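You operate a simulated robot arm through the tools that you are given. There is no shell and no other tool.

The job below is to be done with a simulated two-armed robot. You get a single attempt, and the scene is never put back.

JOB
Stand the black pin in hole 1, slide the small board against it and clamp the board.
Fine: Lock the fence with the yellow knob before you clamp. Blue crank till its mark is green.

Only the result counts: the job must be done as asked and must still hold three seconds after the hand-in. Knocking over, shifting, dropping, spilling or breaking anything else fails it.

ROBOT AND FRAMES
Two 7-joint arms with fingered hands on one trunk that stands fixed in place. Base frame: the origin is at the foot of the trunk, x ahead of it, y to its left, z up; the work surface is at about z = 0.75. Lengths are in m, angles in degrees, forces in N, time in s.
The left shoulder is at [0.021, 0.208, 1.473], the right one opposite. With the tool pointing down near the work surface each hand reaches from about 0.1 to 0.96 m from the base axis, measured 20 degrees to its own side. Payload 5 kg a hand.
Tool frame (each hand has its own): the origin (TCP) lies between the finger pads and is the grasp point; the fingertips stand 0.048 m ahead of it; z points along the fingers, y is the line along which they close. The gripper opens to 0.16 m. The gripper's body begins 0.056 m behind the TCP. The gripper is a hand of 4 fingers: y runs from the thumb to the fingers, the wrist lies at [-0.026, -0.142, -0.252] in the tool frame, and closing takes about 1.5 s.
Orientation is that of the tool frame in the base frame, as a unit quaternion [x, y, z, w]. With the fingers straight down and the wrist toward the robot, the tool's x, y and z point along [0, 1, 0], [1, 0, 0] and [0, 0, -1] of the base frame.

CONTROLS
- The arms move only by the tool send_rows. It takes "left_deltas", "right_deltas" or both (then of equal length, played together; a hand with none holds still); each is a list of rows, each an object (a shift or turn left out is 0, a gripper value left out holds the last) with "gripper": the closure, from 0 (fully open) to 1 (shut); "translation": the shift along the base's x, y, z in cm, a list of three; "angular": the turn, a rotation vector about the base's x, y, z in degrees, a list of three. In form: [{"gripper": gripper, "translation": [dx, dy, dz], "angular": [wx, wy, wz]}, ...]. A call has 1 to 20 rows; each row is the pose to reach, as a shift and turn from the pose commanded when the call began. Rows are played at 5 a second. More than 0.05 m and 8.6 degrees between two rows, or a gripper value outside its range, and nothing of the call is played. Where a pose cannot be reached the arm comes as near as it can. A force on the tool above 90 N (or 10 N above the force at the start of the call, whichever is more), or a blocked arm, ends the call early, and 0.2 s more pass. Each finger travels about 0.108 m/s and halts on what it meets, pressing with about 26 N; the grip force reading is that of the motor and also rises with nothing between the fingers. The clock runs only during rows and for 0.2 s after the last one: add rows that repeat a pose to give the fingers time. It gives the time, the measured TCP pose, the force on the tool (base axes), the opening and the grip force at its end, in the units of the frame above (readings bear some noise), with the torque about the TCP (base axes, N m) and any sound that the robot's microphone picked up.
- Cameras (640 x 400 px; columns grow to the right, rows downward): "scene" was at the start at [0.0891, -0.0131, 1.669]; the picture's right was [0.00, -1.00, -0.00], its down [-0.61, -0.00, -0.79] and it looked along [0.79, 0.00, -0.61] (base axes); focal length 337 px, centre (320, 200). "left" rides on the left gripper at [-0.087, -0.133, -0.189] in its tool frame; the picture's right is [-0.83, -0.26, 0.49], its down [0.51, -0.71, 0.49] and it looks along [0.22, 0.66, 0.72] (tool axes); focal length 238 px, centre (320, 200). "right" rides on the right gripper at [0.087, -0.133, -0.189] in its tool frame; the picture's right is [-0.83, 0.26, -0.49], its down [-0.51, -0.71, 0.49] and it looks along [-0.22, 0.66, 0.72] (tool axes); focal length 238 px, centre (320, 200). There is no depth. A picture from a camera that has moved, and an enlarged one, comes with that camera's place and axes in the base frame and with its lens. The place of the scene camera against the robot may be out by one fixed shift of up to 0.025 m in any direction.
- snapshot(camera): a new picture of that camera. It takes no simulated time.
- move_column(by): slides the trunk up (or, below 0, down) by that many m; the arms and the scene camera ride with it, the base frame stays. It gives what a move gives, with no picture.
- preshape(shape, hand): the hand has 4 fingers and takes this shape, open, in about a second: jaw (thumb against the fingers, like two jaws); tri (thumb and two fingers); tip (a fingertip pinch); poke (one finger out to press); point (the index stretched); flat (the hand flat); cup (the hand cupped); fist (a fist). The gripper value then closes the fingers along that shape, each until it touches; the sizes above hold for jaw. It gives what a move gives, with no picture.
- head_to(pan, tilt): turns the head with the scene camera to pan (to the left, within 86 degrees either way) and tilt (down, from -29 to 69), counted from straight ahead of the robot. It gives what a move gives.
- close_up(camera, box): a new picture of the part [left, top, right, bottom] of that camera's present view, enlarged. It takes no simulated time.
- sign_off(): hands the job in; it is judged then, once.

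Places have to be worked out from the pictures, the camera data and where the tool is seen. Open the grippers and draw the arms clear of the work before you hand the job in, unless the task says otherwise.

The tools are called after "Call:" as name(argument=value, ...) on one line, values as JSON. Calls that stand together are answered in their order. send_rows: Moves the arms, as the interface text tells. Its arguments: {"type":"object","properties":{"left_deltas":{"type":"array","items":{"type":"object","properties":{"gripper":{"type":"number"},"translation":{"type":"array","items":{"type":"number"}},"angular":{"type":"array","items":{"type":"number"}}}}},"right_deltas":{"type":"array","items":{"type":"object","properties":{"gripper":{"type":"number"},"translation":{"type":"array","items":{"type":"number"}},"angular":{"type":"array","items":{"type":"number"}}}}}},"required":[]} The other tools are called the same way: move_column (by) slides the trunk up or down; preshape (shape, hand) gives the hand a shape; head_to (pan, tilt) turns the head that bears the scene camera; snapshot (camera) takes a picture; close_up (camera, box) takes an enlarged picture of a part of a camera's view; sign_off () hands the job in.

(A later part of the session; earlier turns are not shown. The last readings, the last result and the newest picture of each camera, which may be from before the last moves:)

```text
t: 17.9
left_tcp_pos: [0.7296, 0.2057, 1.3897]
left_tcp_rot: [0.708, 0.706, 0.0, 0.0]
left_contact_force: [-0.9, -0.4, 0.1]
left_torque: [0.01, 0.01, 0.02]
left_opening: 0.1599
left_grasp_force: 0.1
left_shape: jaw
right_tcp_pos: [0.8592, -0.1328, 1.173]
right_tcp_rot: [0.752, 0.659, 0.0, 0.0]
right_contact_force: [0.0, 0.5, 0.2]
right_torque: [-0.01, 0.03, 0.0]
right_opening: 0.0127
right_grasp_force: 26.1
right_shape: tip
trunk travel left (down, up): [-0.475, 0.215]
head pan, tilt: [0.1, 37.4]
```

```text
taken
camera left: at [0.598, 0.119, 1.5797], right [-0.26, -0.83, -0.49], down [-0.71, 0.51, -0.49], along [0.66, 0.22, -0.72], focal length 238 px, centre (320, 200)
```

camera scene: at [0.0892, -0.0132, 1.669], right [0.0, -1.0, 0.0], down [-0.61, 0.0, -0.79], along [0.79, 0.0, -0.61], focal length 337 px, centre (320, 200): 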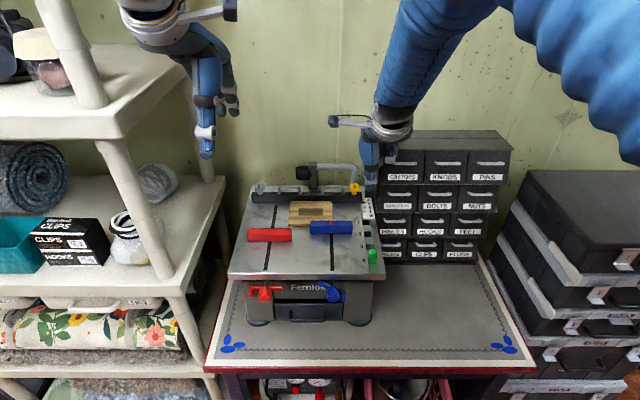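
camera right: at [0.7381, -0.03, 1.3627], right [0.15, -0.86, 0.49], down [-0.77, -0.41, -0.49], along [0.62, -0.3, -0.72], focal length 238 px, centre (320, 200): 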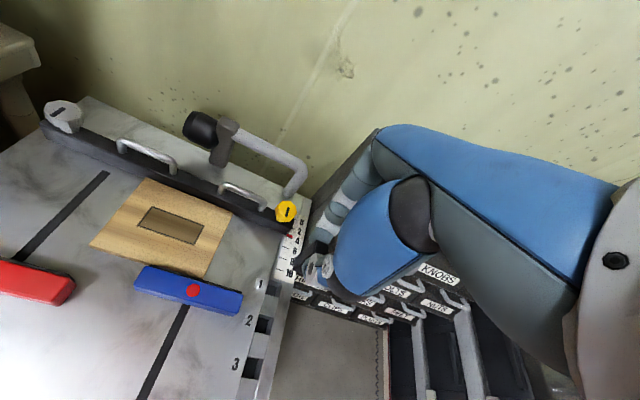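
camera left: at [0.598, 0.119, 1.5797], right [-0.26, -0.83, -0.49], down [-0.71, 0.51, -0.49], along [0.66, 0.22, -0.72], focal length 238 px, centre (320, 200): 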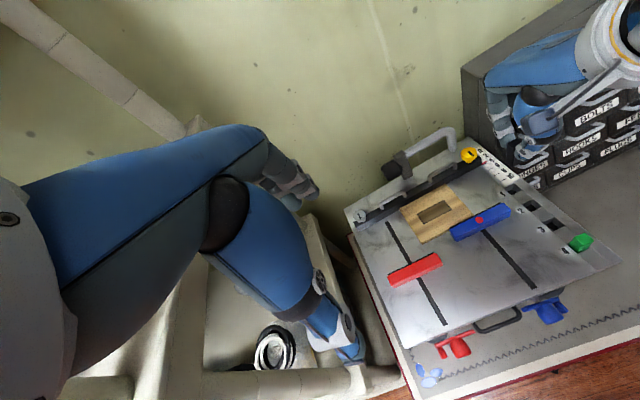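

The hand is above hole 1. I enlarge both hand views to refine hole, pin bottom, and cabinet distances.

Call:
close_up(camera="right", box=[240, 240, 340, 315])

Call:
close_up(camera="left", box=[440, 80, 600, 260])

Call:
close_up(camera="right", box=[120, 160, 320, 310])

Call:
close_up(camera="scene", box=[320, 130, 440, 230])

```text
5.33 times, centred on (290, 278) of right
camera zoom: at [0.7381, -0.03, 1.3627], right [0.15, -0.86, 0.49], down [-0.77, -0.41, -0.49], along [0.62, -0.3, -0.72], focal length 1271 px, centre (480, -213)
```

zoom: 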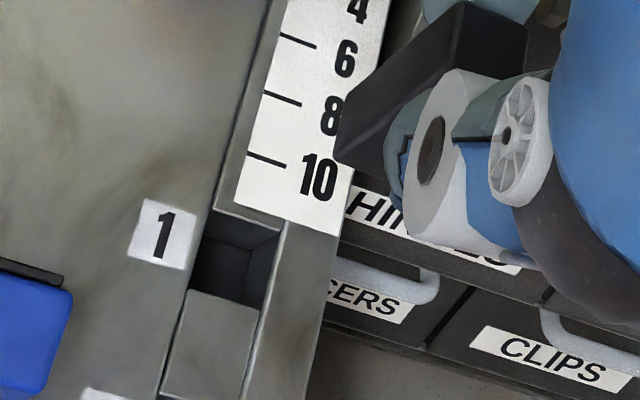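

```text
2.22 times, centred on (520, 170) of left
camera zoom: at [0.598, 0.119, 1.5797], right [-0.26, -0.83, -0.49], down [-0.71, 0.51, -0.49], along [0.66, 0.22, -0.72], focal length 530 px, centre (-124, 267)
```

zoom: 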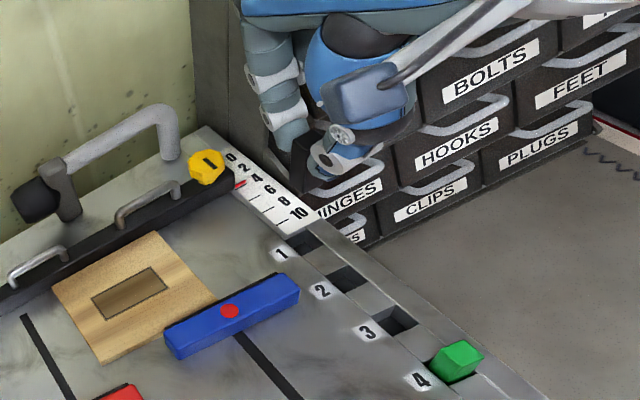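

```text
2.67 times, centred on (220, 235) of right
camera zoom: at [0.7381, -0.03, 1.3627], right [0.15, -0.86, 0.49], down [-0.77, -0.41, -0.49], along [0.62, -0.3, -0.72], focal length 636 px, centre (587, 107)
```

zoom: 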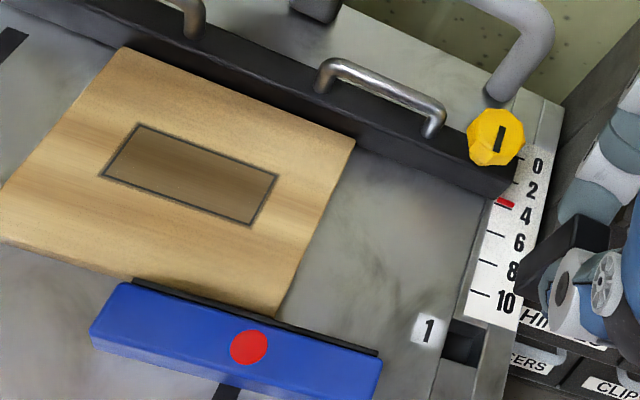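

```text
4.00 times, centred on (380, 180) of scene
camera zoom: at [0.0892, -0.0132, 1.669], right [0.0, -1.0, 0.0], down [-0.61, 0.0, -0.79], along [0.79, 0.0, -0.61], focal length 1347 px, centre (80, 280)
```

zoom: 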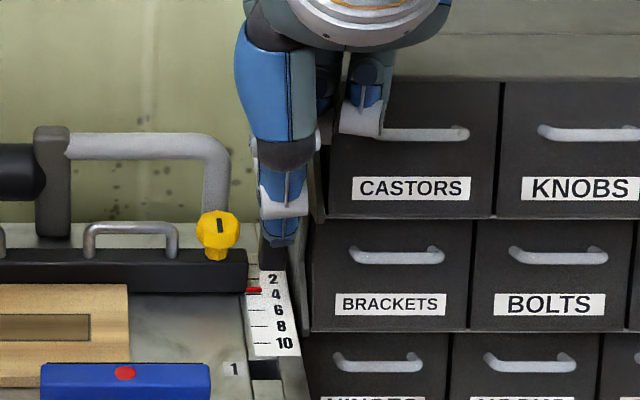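

Combining the views puts the fixture top nearer z = 1.00 and hole 1's centre at about (0.851, -0.137). Before descending I check how near the curled fingers are to the drawer cabinet.

Call:
close_up(camera="left", box=[480, 80, 580, 170])

Call:
close_up(camera="scene", box=[360, 120, 430, 200])

```text
4.44 times, centred on (530, 125) of left
camera zoom: at [0.598, 0.119, 1.5797], right [-0.26, -0.83, -0.49], down [-0.71, 0.51, -0.49], along [0.66, 0.22, -0.72], focal length 1059 px, centre (-613, 533)
```

zoom: 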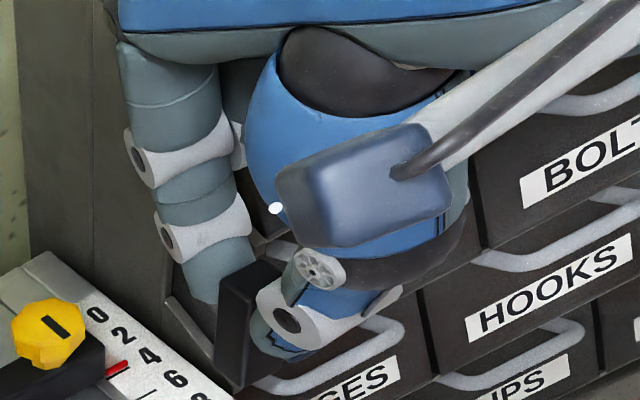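

```text
5.00 times, centred on (395, 160) of scene
camera zoom: at [0.0892, -0.0132, 1.669], right [0.0, -1.0, 0.0], down [-0.61, 0.0, -0.79], along [0.79, 0.0, -0.61], focal length 1683 px, centre (-55, 400)
```

zoom: 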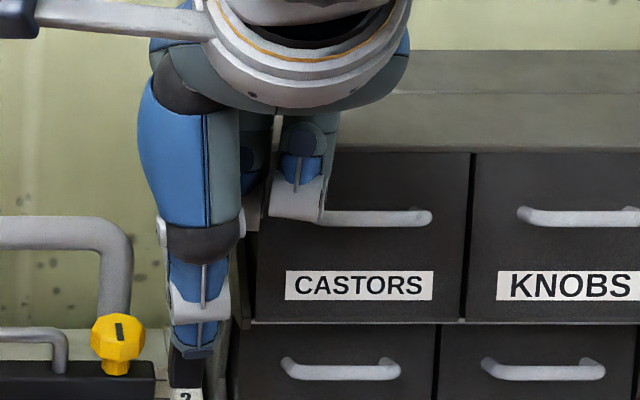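

The folded fingers are close to, but clear of, the cabinet front. I shift to the hole's centre, turn 5° more clockwise (more clearance and squarer pin) and descend until the pin's foot is about 2 cm above the top.

Call:
send_rows(right_deltas=[{"translation": [-0.8, -0.3, 0], "angular": [0, 0, -5]}, {"translation": [-0.8, -0.3, 0], "angular": [0, 0, -5]}, {"translation": [-0.8, -0.3, -2], "angular": [0, 0, -5]}, {"translation": [-0.8, -0.3, -4], "angular": [0, 0, -5]}, {"translation": [-0.8, -0.3, -6], "angular": [0, 0, -5]}, {"translation": [-0.8, -0.3, -7.3], "angular": [0, 0, -5]}, {"translation": [-0.8, -0.3, -7.3], "angular": [0, 0, -5]}])

Call:
close_up(camera="right", box=[240, 220, 340, 295])

Call:
close_up(camera="left", box=[460, 110, 580, 200])

Call:
close_up(camera="scene", box=[340, 150, 420, 230])

```text
t: 19.5
left_tcp_pos: [0.7288, 0.2069, 1.39]
left_tcp_rot: [0.707, 0.707, 0.0, 0.0]
left_contact_force: [-0.8, 0.0, 1.2]
left_torque: [0.03, 0.02, 0.01]
left_opening: 0.1597
left_grasp_force: 0.0
left_shape: jaw
right_tcp_pos: [0.8516, -0.1371, 1.0996]
right_tcp_rot: [0.78, 0.626, 0.0, 0.0]
right_contact_force: [0.2, -0.1, -0.2]
right_torque: [0.05, -0.02, -0.01]
right_opening: 0.0131
right_grasp_force: 25.9
right_shape: tip
trunk travel left (down, up): [-0.475, 0.215]
head pan, tilt: [0.1, 37.4]
```

```text
5.33 times, centred on (290, 258) of right
camera zoom: at [0.7399, -0.0229, 1.289], right [0.07, -0.87, 0.49], down [-0.8, -0.34, -0.49], along [0.59, -0.35, -0.72], focal length 1271 px, centre (480, -107)
```

zoom: 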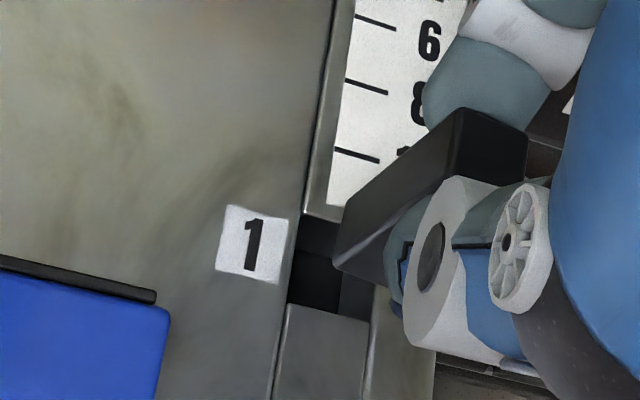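

```text
4.44 times, centred on (520, 155) of left
camera zoom: at [0.5975, 0.1192, 1.5799], right [-0.26, -0.83, -0.49], down [-0.71, 0.51, -0.49], along [0.66, 0.22, -0.72], focal length 1059 px, centre (-569, 400)
```

zoom: 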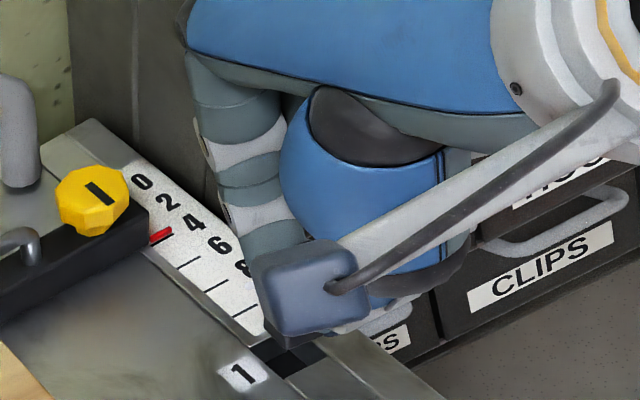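

```text
5.00 times, centred on (380, 190) of scene
camera zoom: at [0.0887, -0.013, 1.6691], right [0.0, -1.0, 0.0], down [-0.61, 0.0, -0.79], along [0.79, 0.0, -0.61], focal length 1683 px, centre (20, 250)
```

zoom: 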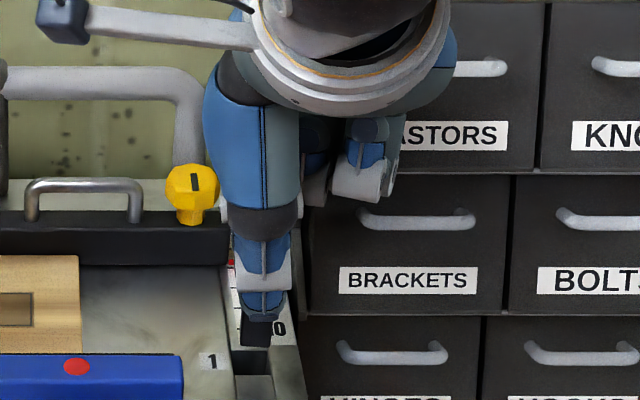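

The hole centres at (0.850, -0.137) and the pin's foot at (0.851, -0.137), squarely aligned and with nearly 3 mm play each side. I make a 1 mm correction and lower in small steps, letting the force stop guard the contact.

Call:
send_rows(right_deltas=[{"translation": [-0.1, 0.05, -0.5]}, {"translation": [-0.1, 0.05, -1.0]}, {"translation": [-0.1, 0.05, -1.5]}, {"translation": [-0.1, 0.05, -2.0]}, {"translation": [-0.1, 0.05, -2.4]}, {"translation": [-0.1, 0.05, -2.8]}, {"translation": [-0.1, 0.05, -2.8]}])

Call:
close_up(camera="right", box=[240, 220, 340, 295])

Call:
close_up(camera="scene", box=[340, 150, 420, 230])

```text
t: 21.1
left_tcp_pos: [0.7282, 0.2072, 1.3915]
left_tcp_rot: [0.707, 0.707, 0.0, 0.0]
left_contact_force: [0.3, -0.5, 0.7]
left_torque: [-0.02, -0.03, 0.0]
left_opening: 0.1595
left_grasp_force: 0.1
left_shape: jaw
right_tcp_pos: [0.8509, -0.1346, 1.0771]
right_tcp_rot: [0.779, 0.627, 0.004, 0.002]
right_contact_force: [11.2, 2.6, 33.1]
right_torque: [0.04, -0.5, 0.05]
right_opening: 0.0155
right_grasp_force: 26.2
right_shape: tip
trunk travel left (down, up): [-0.475, 0.215]
head pan, tilt: [0.1, 37.4]
```

```text
5.33 times, centred on (290, 258) of right
camera zoom: at [0.7386, -0.0214, 1.266], right [0.07, -0.87, 0.49], down [-0.8, -0.34, -0.5], along [0.6, -0.35, -0.72], focal length 1271 px, centre (480, -107)
```

zoom: 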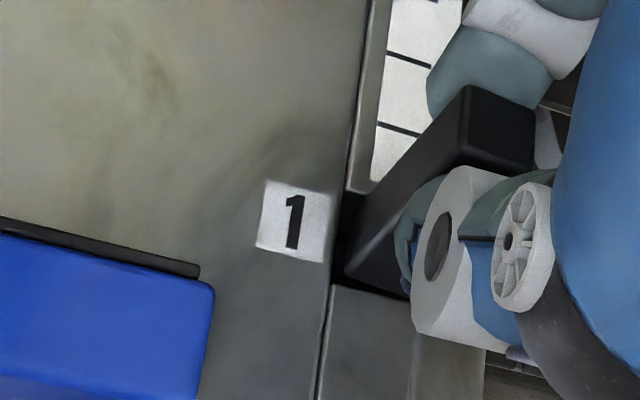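

```text
5.00 times, centred on (380, 190) of scene
camera zoom: at [0.0874, -0.0121, 1.6694], right [0.0, -1.0, 0.0], down [-0.61, 0.0, -0.8], along [0.8, 0.0, -0.61], focal length 1683 px, centre (20, 250)
```

zoom: 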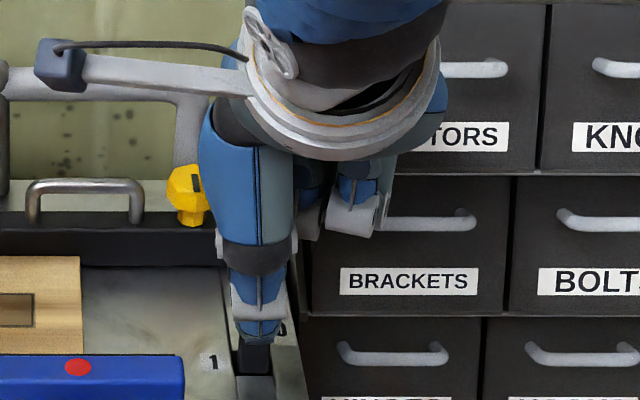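

A 33 N upward force shows the pin is touching something near the rim. I zoom in to see whether its foot is in the hole or on an edge.

Call:
close_up(camera="right", box=[285, 230, 325, 260])

Call:
close_up(camera="scene", box=[360, 205, 390, 230])

Call:
close_up(camera="left", box=[490, 150, 550, 200])

```text
13.33 times, centred on (305, 245) of right
camera zoom: at [0.7386, -0.0214, 1.266], right [0.07, -0.87, 0.49], down [-0.8, -0.34, -0.5], along [0.6, -0.35, -0.72], focal length 3178 px, centre (520, -400)
```

zoom: 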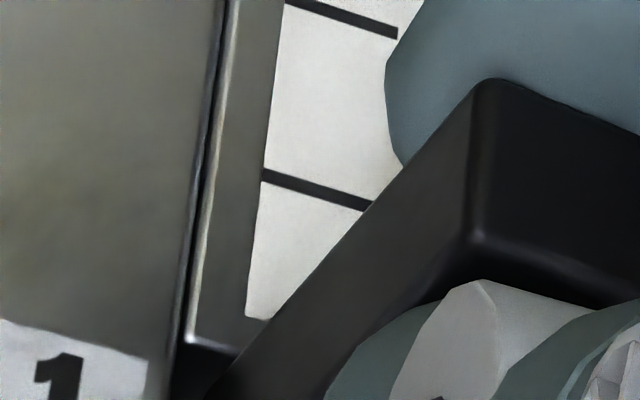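

```text
16.00 times, centred on (375, 218) of scene
camera zoom: at [0.0874, -0.0121, 1.6694], right [0.0, -1.0, 0.0], down [-0.61, 0.0, -0.8], along [0.8, 0.0, -0.61], focal length 5387 px, centre (-560, -80)
```

zoom: 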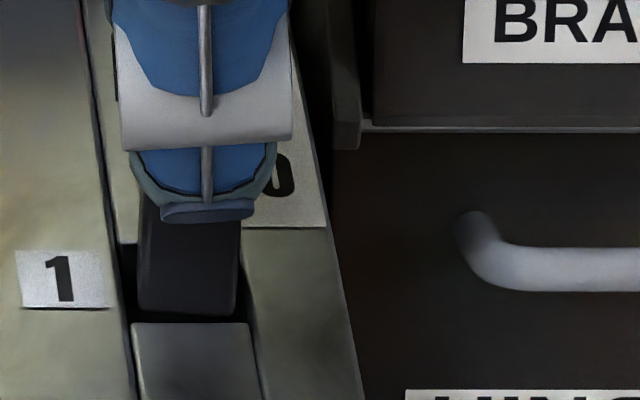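

```text
8.00 times, centred on (520, 175) of left
camera zoom: at [0.5962, 0.1202, 1.5806], right [-0.26, -0.83, -0.49], down [-0.71, 0.51, -0.49], along [0.66, 0.22, -0.72], focal length 1907 px, centre (-1280, 400)
```

zoom: 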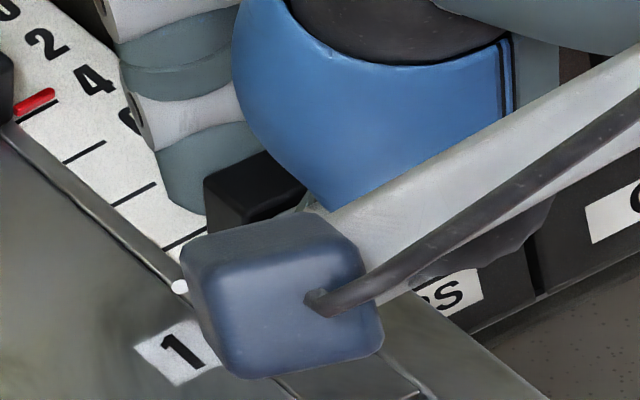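

The pin's foot sits on the front rim (force line points to x ≈ 0.838) and the pin slid up about 4 mm in the pinch. I lift a centimetre and re-inspect the pin's attitude and the hole.

Call:
send_rows(right_deltas=[{"translation": [0, 0, 0.6]}, {"translation": [0.1, 0.0, 1.4]}, {"translation": [0.2, 0.0, 2.0]}, {"translation": [0.2, 0.0, 2.0]}])

Call:
close_up(camera="right", box=[270, 225, 340, 275])

Call:
close_up(camera="scene", box=[355, 200, 390, 230])

```text
t: 22.1
left_tcp_pos: [0.7294, 0.2069, 1.3905]
left_tcp_rot: [0.707, 0.707, 0.0, 0.0]
left_contact_force: [-0.4, -0.2, -0.2]
left_torque: [-0.01, 0.0, -0.04]
left_opening: 0.1597
left_grasp_force: 0.0
left_shape: jaw
right_tcp_pos: [0.8505, -0.1356, 1.0919]
right_tcp_rot: [0.78, 0.625, -0.001, -0.002]
right_contact_force: [0.3, 0.5, 0.0]
right_torque: [-0.03, 0.03, 0.01]
right_opening: 0.014
right_grasp_force: 26.1
right_shape: tip
trunk travel left (down, up): [-0.475, 0.215]
head pan, tilt: [0.1, 37.4]
```

```text
8.00 times, centred on (305, 250) of right
camera zoom: at [0.7391, -0.0222, 1.2814], right [0.07, -0.87, 0.49], down [-0.8, -0.34, -0.49], along [0.59, -0.36, -0.72], focal length 1907 px, centre (440, -200)
```

zoom: 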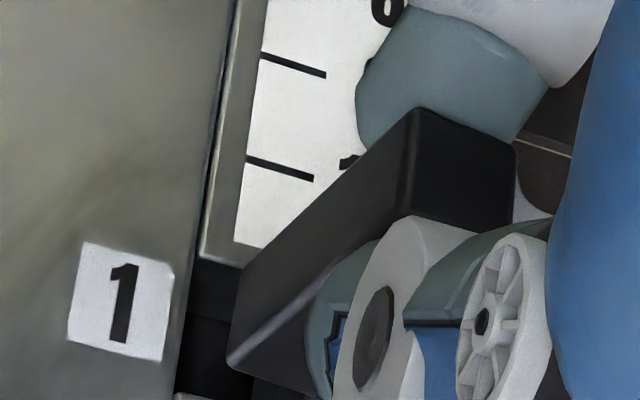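

```text
13.33 times, centred on (372, 215) of scene
camera zoom: at [0.0894, -0.0129, 1.6689], right [0.0, -1.0, 0.0], down [-0.61, 0.0, -0.79], along [0.79, 0.0, -0.61], focal length 4489 px, centre (-380, 0)
```

zoom: 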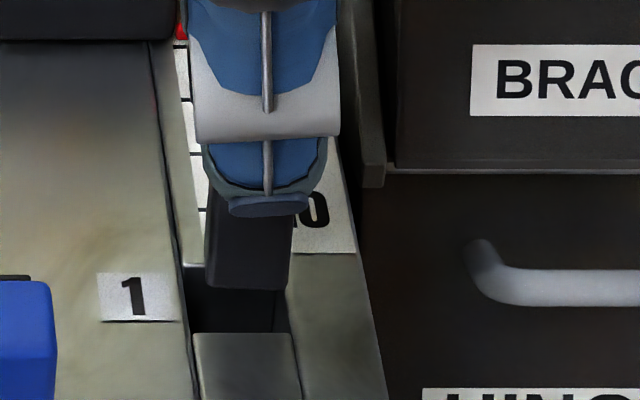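

The pin now leans about 4° (top toward +x) with its foot ~2 mm too far forward. I tilt the hand −4° about y and adjust so the foot centres over the hole, then look again.

Call:
send_rows(right_deltas=[{"translation": [-0.1, -0.05, 0], "angular": [0, -2, 0]}, {"translation": [-0.25, -0.05, 0], "angular": [0, -4, 0]}, {"translation": [-0.25, -0.05, 0], "angular": [0, -4, 0]}])

Call:
close_up(camera="right", box=[270, 225, 340, 275])

Call:
close_up(camera="scene", box=[355, 200, 390, 230])

```text
t: 22.9
left_tcp_pos: [0.7297, 0.2066, 1.3908]
left_tcp_rot: [0.707, 0.707, 0.0, 0.0]
left_contact_force: [-0.3, 0.3, 0.2]
left_torque: [-0.03, -0.04, 0.0]
left_opening: 0.1595
left_grasp_force: 0.1
left_shape: jaw
right_tcp_pos: [0.8495, -0.1385, 1.0928]
right_tcp_rot: [0.781, 0.625, 0.016, 0.016]
right_contact_force: [0.6, -1.4, -0.7]
right_torque: [-0.01, -0.03, 0.0]
right_opening: 0.0137
right_grasp_force: 25.7
right_shape: tip
trunk travel left (down, up): [-0.475, 0.215]
head pan, tilt: [0.1, 37.4]
```

```text
8.00 times, centred on (305, 250) of right
camera zoom: at [0.7308, -0.0233, 1.2766], right [0.05, -0.87, 0.49], down [-0.78, -0.34, -0.52], along [0.62, -0.36, -0.69], focal length 1907 px, centre (440, -200)
```

zoom: 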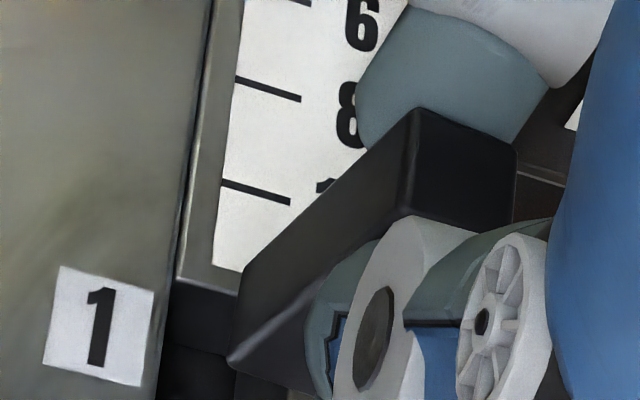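

```text
13.33 times, centred on (372, 215) of scene
camera zoom: at [0.0893, -0.0129, 1.669], right [0.0, -1.0, 0.0], down [-0.61, 0.0, -0.79], along [0.79, 0.0, -0.61], focal length 4489 px, centre (-380, 0)
```

zoom: 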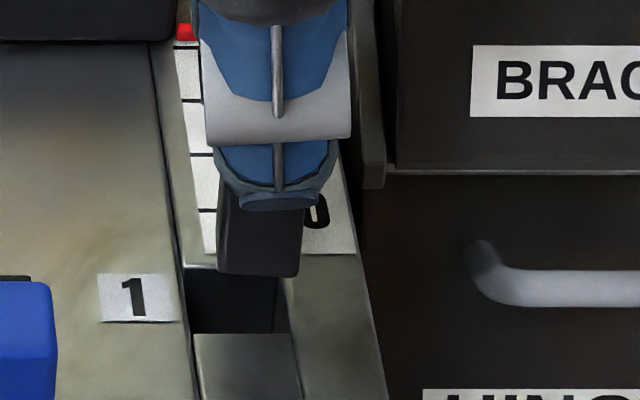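

The foot is now centred in x but about 2 mm too far right. I shift +2 mm in y and lower gently again.

Call:
send_rows(right_deltas=[{"translation": [0, 0.2, 0]}, {"translation": [0, 0.2, -0.5]}, {"translation": [0, 0.2, -1.0]}, {"translation": [0, 0.2, -1.4]}, {"translation": [0, 0.2, -1.8]}, {"translation": [0, 0.2, -2.1]}, {"translation": [0, 0.2, -2.1]}])

Call:
close_up(camera="right", box=[270, 225, 340, 275])

Call:
close_up(camera="scene", box=[355, 200, 390, 230])

```text
t: 24.5
left_tcp_pos: [0.7251, 0.2072, 1.3921]
left_tcp_rot: [0.707, 0.707, 0.002, 0.002]
left_contact_force: [0.6, -0.9, -0.4]
left_torque: [0.0, 0.01, -0.03]
left_opening: 0.1595
left_grasp_force: 0.1
left_shape: jaw
right_tcp_pos: [0.8499, -0.1341, 1.0784]
right_tcp_rot: [0.779, 0.625, 0.031, 0.025]
right_contact_force: [-8.3, -0.7, 46.9]
right_torque: [-0.04, 0.07, -0.06]
right_opening: 0.0162
right_grasp_force: 26.0
right_shape: tip
right hand out of reach, approached as far as the arm can: row 1, 2
trunk travel left (down, up): [-0.475, 0.215]
head pan, tilt: [0.1, 37.4]
```

```text
8.00 times, centred on (305, 250) of right
camera zoom: at [0.7235, -0.0205, 1.2582], right [0.03, -0.87, 0.49], down [-0.76, -0.34, -0.55], along [0.65, -0.36, -0.67], focal length 1907 px, centre (440, -200)
```

zoom: 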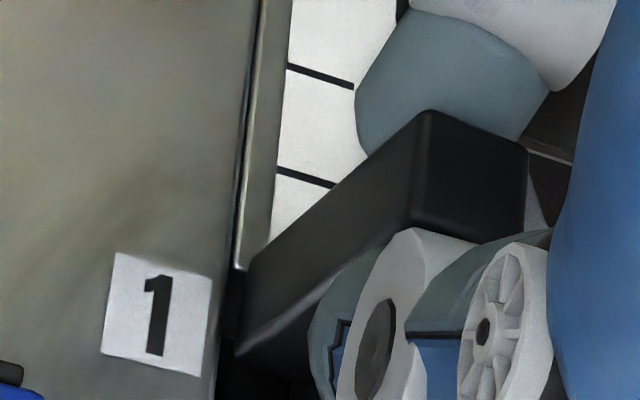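

```text
13.33 times, centred on (372, 215) of scene
camera zoom: at [0.0837, -0.0121, 1.6697], right [0.0, -1.0, 0.0], down [-0.6, 0.0, -0.8], along [0.8, 0.0, -0.6], focal length 4489 px, centre (-380, 0)
```

zoom: 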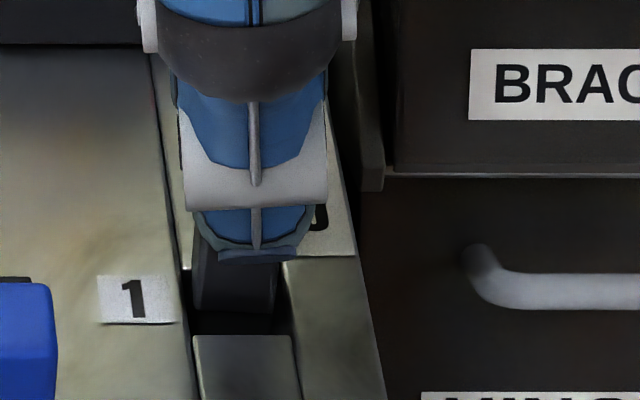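

Now the force line points to the back rim (x ≈ 0.862), and the scene shows a gap in front of the foot; sideways it is centred. I lift and shift 4.5 mm toward −x, then look.

Call:
send_rows(right_deltas=[{"translation": [0, 0, 0.7]}, {"translation": [-0.2, 0, 1.6]}, {"translation": [-0.45, 0, 1.6]}, {"translation": [-0.45, 0, 1.6]}])

Call:
close_up(camera="right", box=[270, 225, 340, 275])

Call:
close_up(camera="scene", box=[355, 200, 390, 230])

```text
t: 25.5
left_tcp_pos: [0.7294, 0.2063, 1.3902]
left_tcp_rot: [0.707, 0.707, -0.001, 0.0]
left_contact_force: [1.1, -0.1, 0.6]
left_torque: [0.0, 0.02, -0.05]
left_opening: 0.1597
left_grasp_force: 0.1
left_shape: jaw
right_tcp_pos: [0.8441, -0.1324, 1.085]
right_tcp_rot: [0.779, 0.626, 0.026, 0.021]
right_contact_force: [0.4, -0.1, 0.0]
right_torque: [-0.02, 0.02, 0.0]
right_opening: 0.0139
right_grasp_force: 26.0
right_shape: tip
trunk travel left (down, up): [-0.475, 0.215]
head pan, tilt: [0.1, 37.4]
```

```text
8.00 times, centred on (305, 250) of right
camera zoom: at [0.7208, -0.0202, 1.2673], right [0.04, -0.87, 0.49], down [-0.77, -0.34, -0.54], along [0.64, -0.35, -0.68], focal length 1907 px, centre (440, -200)
```

zoom: 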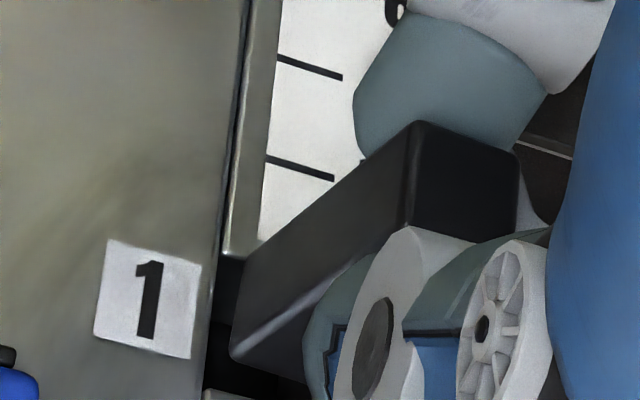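

```text
13.33 times, centred on (372, 215) of scene
camera zoom: at [0.09, -0.013, 1.6689], right [0.0, -1.0, 0.0], down [-0.61, 0.0, -0.79], along [0.79, 0.0, -0.61], focal length 4489 px, centre (-380, 0)
```

zoom: 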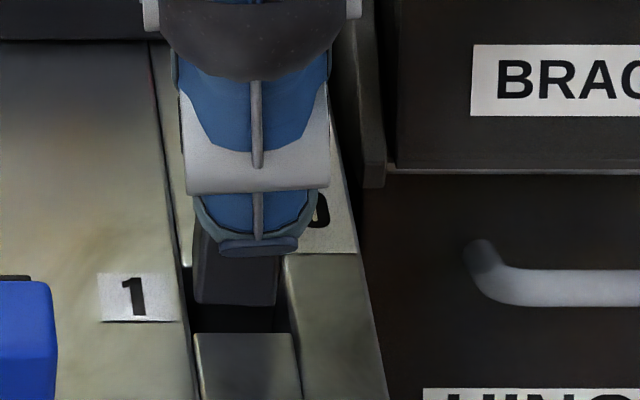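

The pin has not slipped in the hand, so the −4° tilt should be undone. I raise 8 mm, restore the vertical, and place the foot in the middle of the hole.

Call:
send_rows(right_deltas=[{"translation": [0.1, -0.05, 0.8], "angular": [0, 2, 0]}, {"translation": [0.32, -0.05, 0.8], "angular": [0, 4, 0]}, {"translation": [0.32, -0.05, 0.8], "angular": [0, 4, 0]}, {"translation": [0.32, -0.05, 0.8], "angular": [0, 4, 0]}])

Call:
close_up(camera="right", box=[270, 225, 340, 275])

Call:
close_up(camera="scene", box=[355, 200, 390, 230])

```text
t: 26.5
left_tcp_pos: [0.7292, 0.2066, 1.3897]
left_tcp_rot: [0.707, 0.707, 0.001, 0.0]
left_contact_force: [0.9, 0.3, -0.3]
left_torque: [-0.01, 0.04, 0.01]
left_opening: 0.1597
left_grasp_force: 0.2
left_shape: jaw
right_tcp_pos: [0.8493, -0.1324, 1.0954]
right_tcp_rot: [0.78, 0.626, -0.001, 0.0]
right_contact_force: [0.2, -0.2, 0.9]
right_torque: [0.02, 0.02, -0.02]
right_opening: 0.0144
right_grasp_force: 25.8
right_shape: tip
right hand out of reach, approached as far as the arm can: row 1
trunk travel left (down, up): [-0.475, 0.215]
head pan, tilt: [0.1, 37.4]
```

```text
8.00 times, centred on (305, 250) of right
camera zoom: at [0.7376, -0.0192, 1.2847], right [0.07, -0.87, 0.49], down [-0.8, -0.34, -0.49], along [0.59, -0.35, -0.72], focal length 1907 px, centre (440, -200)
```

zoom: 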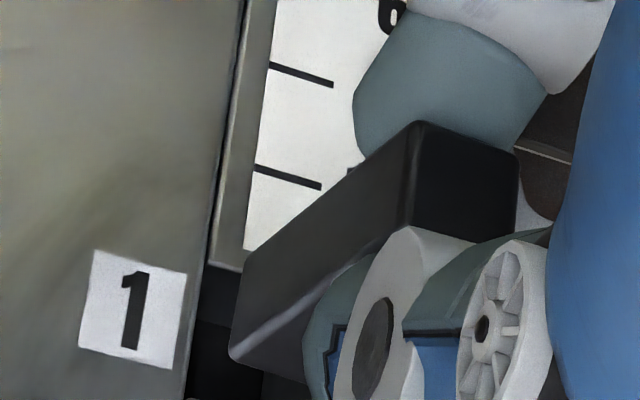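

```text
13.33 times, centred on (372, 215) of scene
camera zoom: at [0.0894, -0.0125, 1.669], right [0.0, -1.0, 0.0], down [-0.61, 0.0, -0.79], along [0.79, 0.0, -0.61], focal length 4489 px, centre (-380, 0)
```

zoom: 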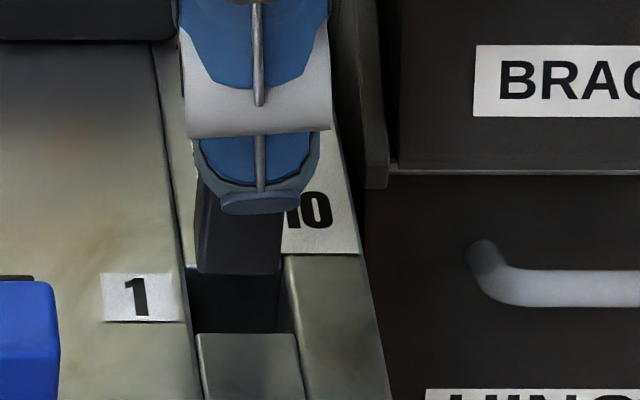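

The pin is vertical again; the foot needs about 1.7 mm to the right and is good in x. I correct and lower to 1 cm below the rim.

Call:
send_rows(right_deltas=[{"translation": [0, -0.17, 0]}, {"translation": [0, -0.17, -0.6]}, {"translation": [0, -0.17, -1.1]}, {"translation": [0, -0.17, -1.5]}, {"translation": [0, -0.17, -1.9]}, {"translation": [0, -0.17, -2.2]}, {"translation": [0, -0.17, -2.2]}])

Call:
close_up(camera="right", box=[270, 225, 340, 275])

Call:
close_up(camera="scene", box=[355, 200, 390, 230])

```text
t: 28.1
left_tcp_pos: [0.728, 0.2073, 1.3912]
left_tcp_rot: [0.707, 0.707, -0.001, 0.0]
left_contact_force: [-0.2, -0.5, 0.0]
left_torque: [0.0, 0.02, -0.02]
left_opening: 0.1595
left_grasp_force: 0.1
left_shape: jaw
right_tcp_pos: [0.8485, -0.1346, 1.0791]
right_tcp_rot: [0.78, 0.626, 0.003, 0.003]
right_contact_force: [8.5, 1.7, 31.6]
right_torque: [0.05, -0.29, 0.03]
right_opening: 0.0157
right_grasp_force: 26.2
right_shape: tip
trunk travel left (down, up): [-0.475, 0.215]
head pan, tilt: [0.1, 37.4]
```

```text
8.00 times, centred on (305, 250) of right
camera zoom: at [0.7367, -0.022, 1.2665], right [0.07, -0.87, 0.49], down [-0.8, -0.34, -0.5], along [0.6, -0.35, -0.72], focal length 1907 px, centre (440, -200)
```

zoom: 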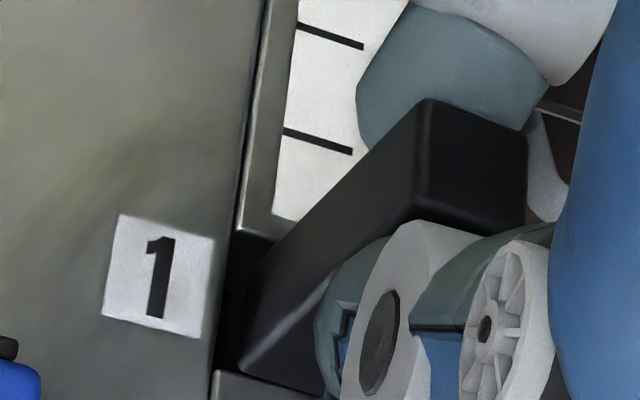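

```text
13.33 times, centred on (372, 215) of scene
camera zoom: at [0.0873, -0.0125, 1.6694], right [0.0, -1.0, 0.0], down [-0.61, 0.0, -0.8], along [0.8, 0.0, -0.61], focal length 4489 px, centre (-380, 0)
```

zoom: 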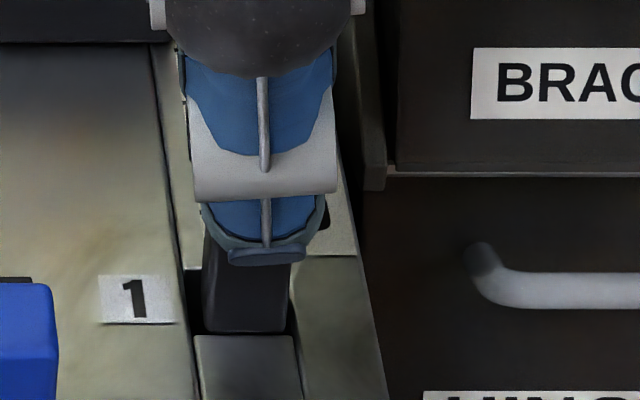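

Front-rim contact again. Comparing commanded foot positions of the three tries (front contact at 0.848 and 0.850, back contact at 0.855) the hole's middle is at about 0.8526. I lift, set that, and lower once more.

Call:
send_rows(right_deltas=[{"translation": [0, 0.0, 0.7]}, {"translation": [0.2, 0.07, 1.2]}, {"translation": [0.44, 0.07, 1.2]}, {"translation": [0.44, 0.07, 1.2]}, {"translation": [0.44, 0.07, 0.6]}, {"translation": [0.44, 0.07, 0.2]}, {"translation": [0.44, 0.07, -0.2]}, {"translation": [0.44, 0.07, -0.5]}, {"translation": [0.44, 0.07, -0.5]}])

Call:
close_up(camera="right", box=[270, 225, 340, 275])

Call:
close_up(camera="scene", box=[355, 200, 390, 230])

```text
t: 30.1
left_tcp_pos: [0.729, 0.2064, 1.3905]
left_tcp_rot: [0.707, 0.707, 0.001, 0.0]
left_contact_force: [-1.0, 0.3, 0.8]
left_torque: [0.02, -0.02, -0.01]
left_opening: 0.1598
left_grasp_force: 0.1
left_shape: jaw
right_tcp_pos: [0.8525, -0.1362, 1.0677]
right_tcp_rot: [0.78, 0.626, 0.0, 0.0]
right_contact_force: [-0.1, -0.3, -0.6]
right_torque: [-0.02, 0.04, 0.0]
right_opening: 0.0141
right_grasp_force: 26.0
right_shape: tip
trunk travel left (down, up): [-0.475, 0.215]
head pan, tilt: [0.1, 37.4]
```

```text
8.00 times, centred on (305, 250) of right
camera zoom: at [0.7409, -0.0224, 1.2569], right [0.07, -0.87, 0.49], down [-0.8, -0.34, -0.49], along [0.59, -0.35, -0.72], focal length 1907 px, centre (440, -200)
```

zoom: 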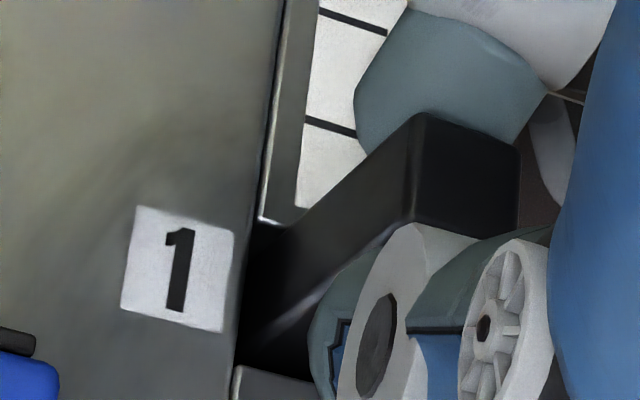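

```text
13.33 times, centred on (372, 215) of scene
camera zoom: at [0.0892, -0.0131, 1.669], right [0.0, -1.0, 0.0], down [-0.61, 0.0, -0.79], along [0.79, 0.0, -0.61], focal length 4489 px, centre (-380, 0)
```

zoom: 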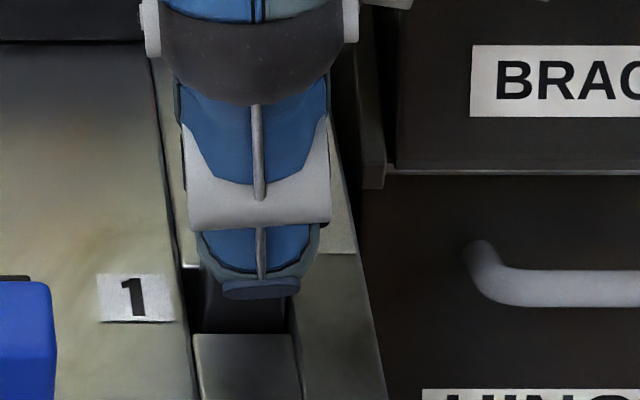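

The pin's foot is in the hole: no force at TCP z = 1.068. I continue down slowly to find the hole's floor.

Call:
send_rows(right_deltas=[{"translation": [0, 0, -0.3]}, {"translation": [0, 0, -0.6]}, {"translation": [0, 0, -0.9]}, {"translation": [0, 0, -1.1]}, {"translation": [0, 0, -1.1]}])

Call:
close_up(camera="right", box=[270, 225, 340, 275])

Call:
close_up(camera="scene", box=[355, 200, 390, 230])

```text
t: 31.3
left_tcp_pos: [0.7293, 0.2059, 1.3893]
left_tcp_rot: [0.707, 0.708, 0.0, 0.0]
left_contact_force: [-0.2, 0.8, 0.9]
left_torque: [0.0, -0.01, 0.01]
left_opening: 0.1596
left_grasp_force: 0.1
left_shape: jaw
right_tcp_pos: [0.8516, -0.1363, 1.0571]
right_tcp_rot: [0.78, 0.625, 0.0, 0.0]
right_contact_force: [-0.8, -0.1, -1.8]
right_torque: [0.0, 0.09, -0.03]
right_opening: 0.0142
right_grasp_force: 26.7
right_shape: tip
trunk travel left (down, up): [-0.475, 0.215]
head pan, tilt: [0.1, 37.4]
```

```text
8.00 times, centred on (305, 250) of right
camera zoom: at [0.7408, -0.0225, 1.2464], right [0.07, -0.87, 0.49], down [-0.8, -0.34, -0.49], along [0.59, -0.35, -0.72], focal length 1907 px, centre (440, -200)
```

zoom: 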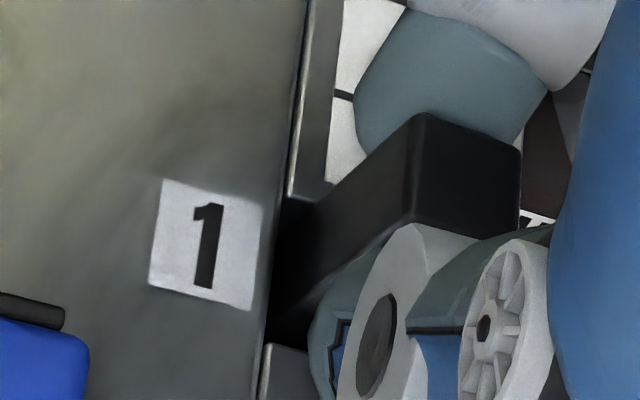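

```text
13.33 times, centred on (372, 215) of scene
camera zoom: at [0.0892, -0.013, 1.669], right [0.0, -1.0, 0.0], down [-0.61, 0.0, -0.79], along [0.79, 0.0, -0.61], focal length 4489 px, centre (-380, 0)
```

zoom: 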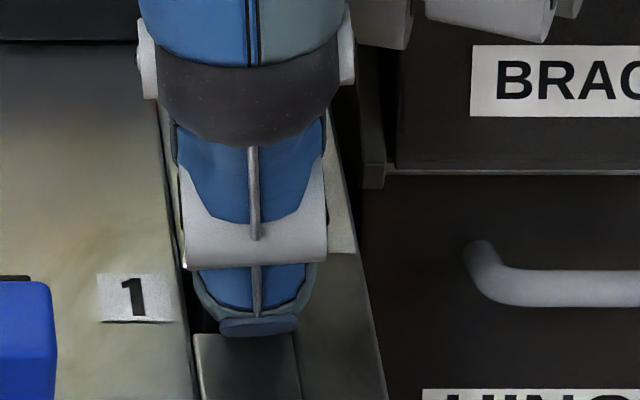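

Still free at pin-foot z ≈ 0.975 with the fingertips only 9 mm above the surface, so the pin is well captured. I open the fingers a little and let it seat.

Call:
send_rows(right_deltas=[{"gripper": 0.9}, {"gripper": 0.82}, {"gripper": 0.74}, {"gripper": 0.68}, {"gripper": 0.65}, {"gripper": 0.65}])

Call:
close_up(camera="right", box=[270, 225, 340, 275])

Call:
close_up(camera="scene", box=[355, 200, 390, 230])

```text
t: 32.7
left_tcp_pos: [0.7302, 0.2075, 1.3906]
left_tcp_rot: [0.707, 0.707, 0.001, 0.0]
left_contact_force: [-0.2, -0.3, -0.3]
left_torque: [-0.06, -0.01, -0.03]
left_opening: 0.1598
left_grasp_force: 0.1
left_shape: jaw
right_tcp_pos: [0.8526, -0.1356, 1.0585]
right_tcp_rot: [0.78, 0.625, 0.0, 0.0]
right_contact_force: [-5.0, 7.0, -3.0]
right_torque: [-0.21, -0.11, 0.17]
right_opening: 0.0553
right_grasp_force: 0.0
right_shape: tip
trunk travel left (down, up): [-0.475, 0.215]
head pan, tilt: [0.1, 37.4]
```

```text
8.00 times, centred on (305, 250) of right
camera zoom: at [0.7404, -0.0212, 1.2466], right [0.07, -0.87, 0.49], down [-0.8, -0.34, -0.49], along [0.59, -0.35, -0.72], focal length 1907 px, centre (440, -200)
```

zoom: 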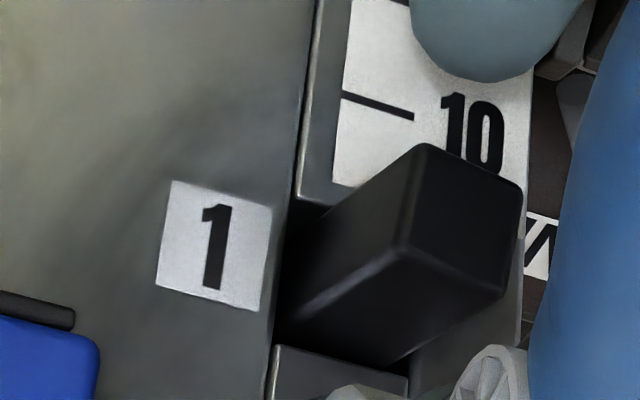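

```text
13.33 times, centred on (372, 215) of scene
camera zoom: at [0.0889, -0.0121, 1.669], right [0.0, -1.0, 0.0], down [-0.61, 0.0, -0.79], along [0.79, 0.0, -0.61], focal length 4489 px, centre (-380, 0)
```

zoom: 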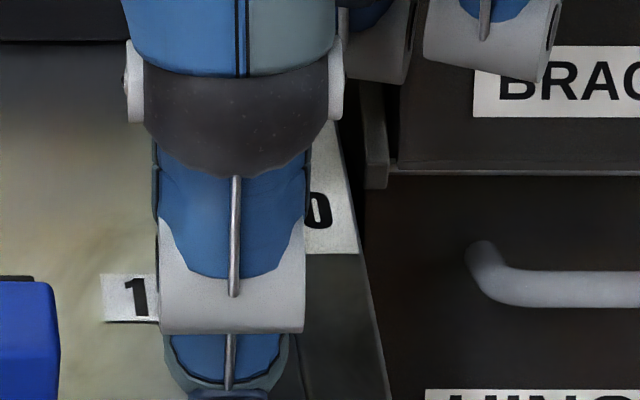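

The pin stands in the hole. A small force (-5, 7, -3) N shows a folded finger touching the drawer cabinet, so I back the hand 1 cm toward the robot before rising.

Call:
send_rows(right_deltas=[{"translation": [-0.4, 0, 0], "gripper": 0.7}, {"translation": [-0.8, 0, 0], "gripper": 0.7}, {"translation": [-1.0, 0, 0], "gripper": 0.7}])

Call:
close_up(camera="scene", box=[340, 150, 440, 240])

Call:
close_up(camera="right", box=[260, 200, 380, 290])

```text
t: 33.5
left_tcp_pos: [0.7304, 0.2064, 1.3905]
left_tcp_rot: [0.707, 0.707, 0.0, 0.0]
left_contact_force: [0.0, 0.2, 0.8]
left_torque: [-0.05, 0.01, 0.01]
left_opening: 0.1596
left_grasp_force: 0.0
left_shape: jaw
right_tcp_pos: [0.8426, -0.1366, 1.057]
right_tcp_rot: [0.78, 0.626, 0.0, 0.001]
right_contact_force: [0.6, 0.3, -0.7]
right_torque: [0.0, -0.01, -0.01]
right_opening: 0.0489
right_grasp_force: 0.0
right_shape: tip
trunk travel left (down, up): [-0.475, 0.215]
head pan, tilt: [0.1, 37.4]
```

```text
4.44 times, centred on (390, 195) of scene
camera zoom: at [0.0895, -0.0127, 1.669], right [0.0, -1.0, 0.0], down [-0.61, 0.0, -0.79], along [0.79, 0.0, -0.61], focal length 1496 px, centre (9, 222)
```

zoom: 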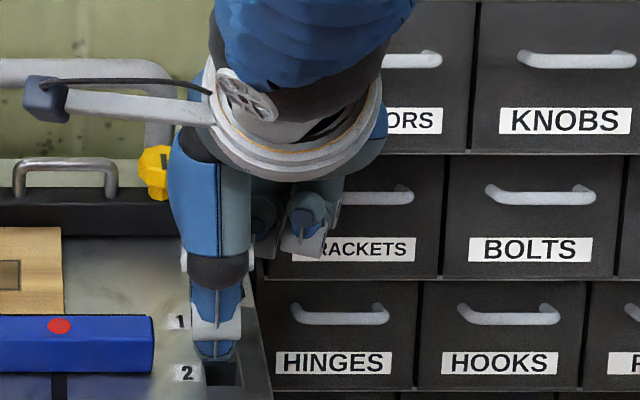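

```text
4.44 times, centred on (320, 245) of right
camera zoom: at [0.7314, -0.0228, 1.2464], right [0.07, -0.87, 0.49], down [-0.8, -0.34, -0.49], along [0.59, -0.36, -0.72], focal length 1059 px, centre (320, 0)
```

zoom: 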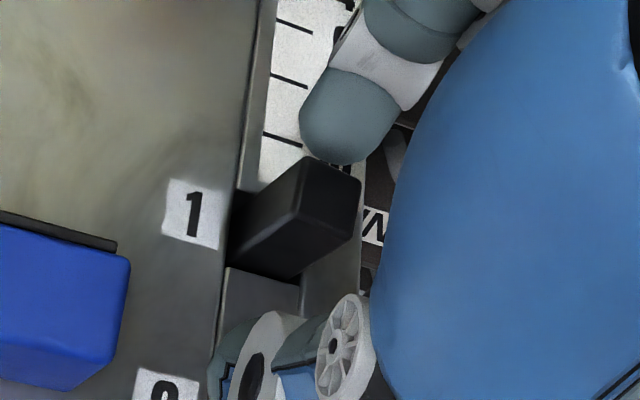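

The contact is gone and the pin stands free in hole 1. I rise straight up and inspect.

Call:
send_rows(right_deltas=[{"translation": [0, 0, 2]}, {"translation": [0, 0, 5]}, {"translation": [0, 0, 9]}, {"translation": [-1, 0, 13]}, {"translation": [-3, -2, 17]}, {"translation": [-6, -5, 20]}, {"translation": [-9, -8, 22]}, {"translation": [-9, -8, 22]}])

Call:
snapshot(camera="right")

Call:
close_up(camera="scene", box=[230, 150, 400, 260])

Call:
close_up(camera="left", box=[440, 120, 600, 260])

```text
refused: row 6 steps farther than a row can; nothing moved
```

```text
taken
camera right: at [0.7314, -0.0228, 1.2464], right [0.07, -0.87, 0.49], down [-0.8, -0.34, -0.49], along [0.59, -0.36, -0.72], focal length 238 px, centre (320, 200)
```

right: 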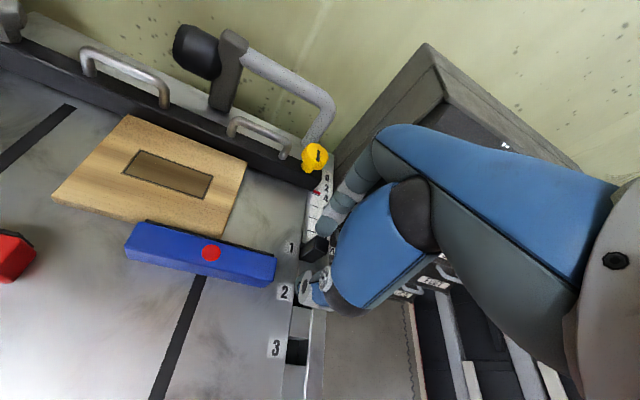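

```text
3.64 times, centred on (315, 205) of scene
camera zoom: at [0.0895, -0.0127, 1.669], right [0.0, -1.0, 0.0], down [-0.61, 0.0, -0.79], along [0.79, 0.0, -0.61], focal length 1224 px, centre (338, 182)
```

zoom: 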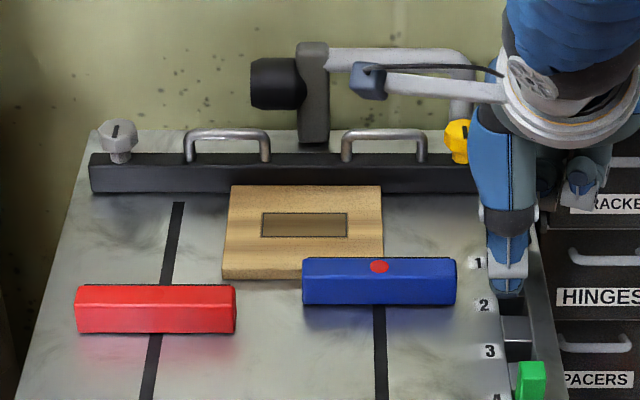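

```text
2.86 times, centred on (520, 190) of left
camera zoom: at [0.5982, 0.1194, 1.5796], right [-0.26, -0.83, -0.49], down [-0.71, 0.51, -0.49], along [0.66, 0.22, -0.72], focal length 681 px, centre (-251, 229)
```

zoom: 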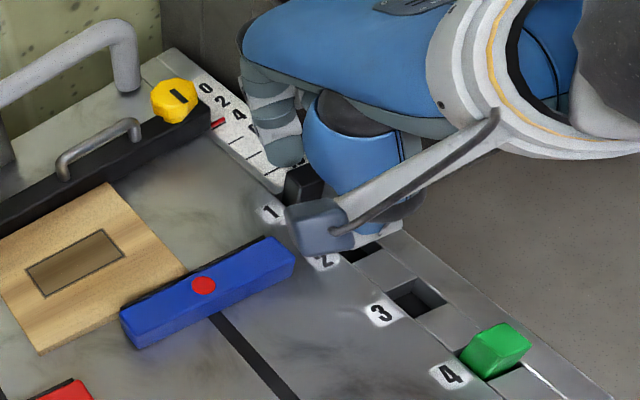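

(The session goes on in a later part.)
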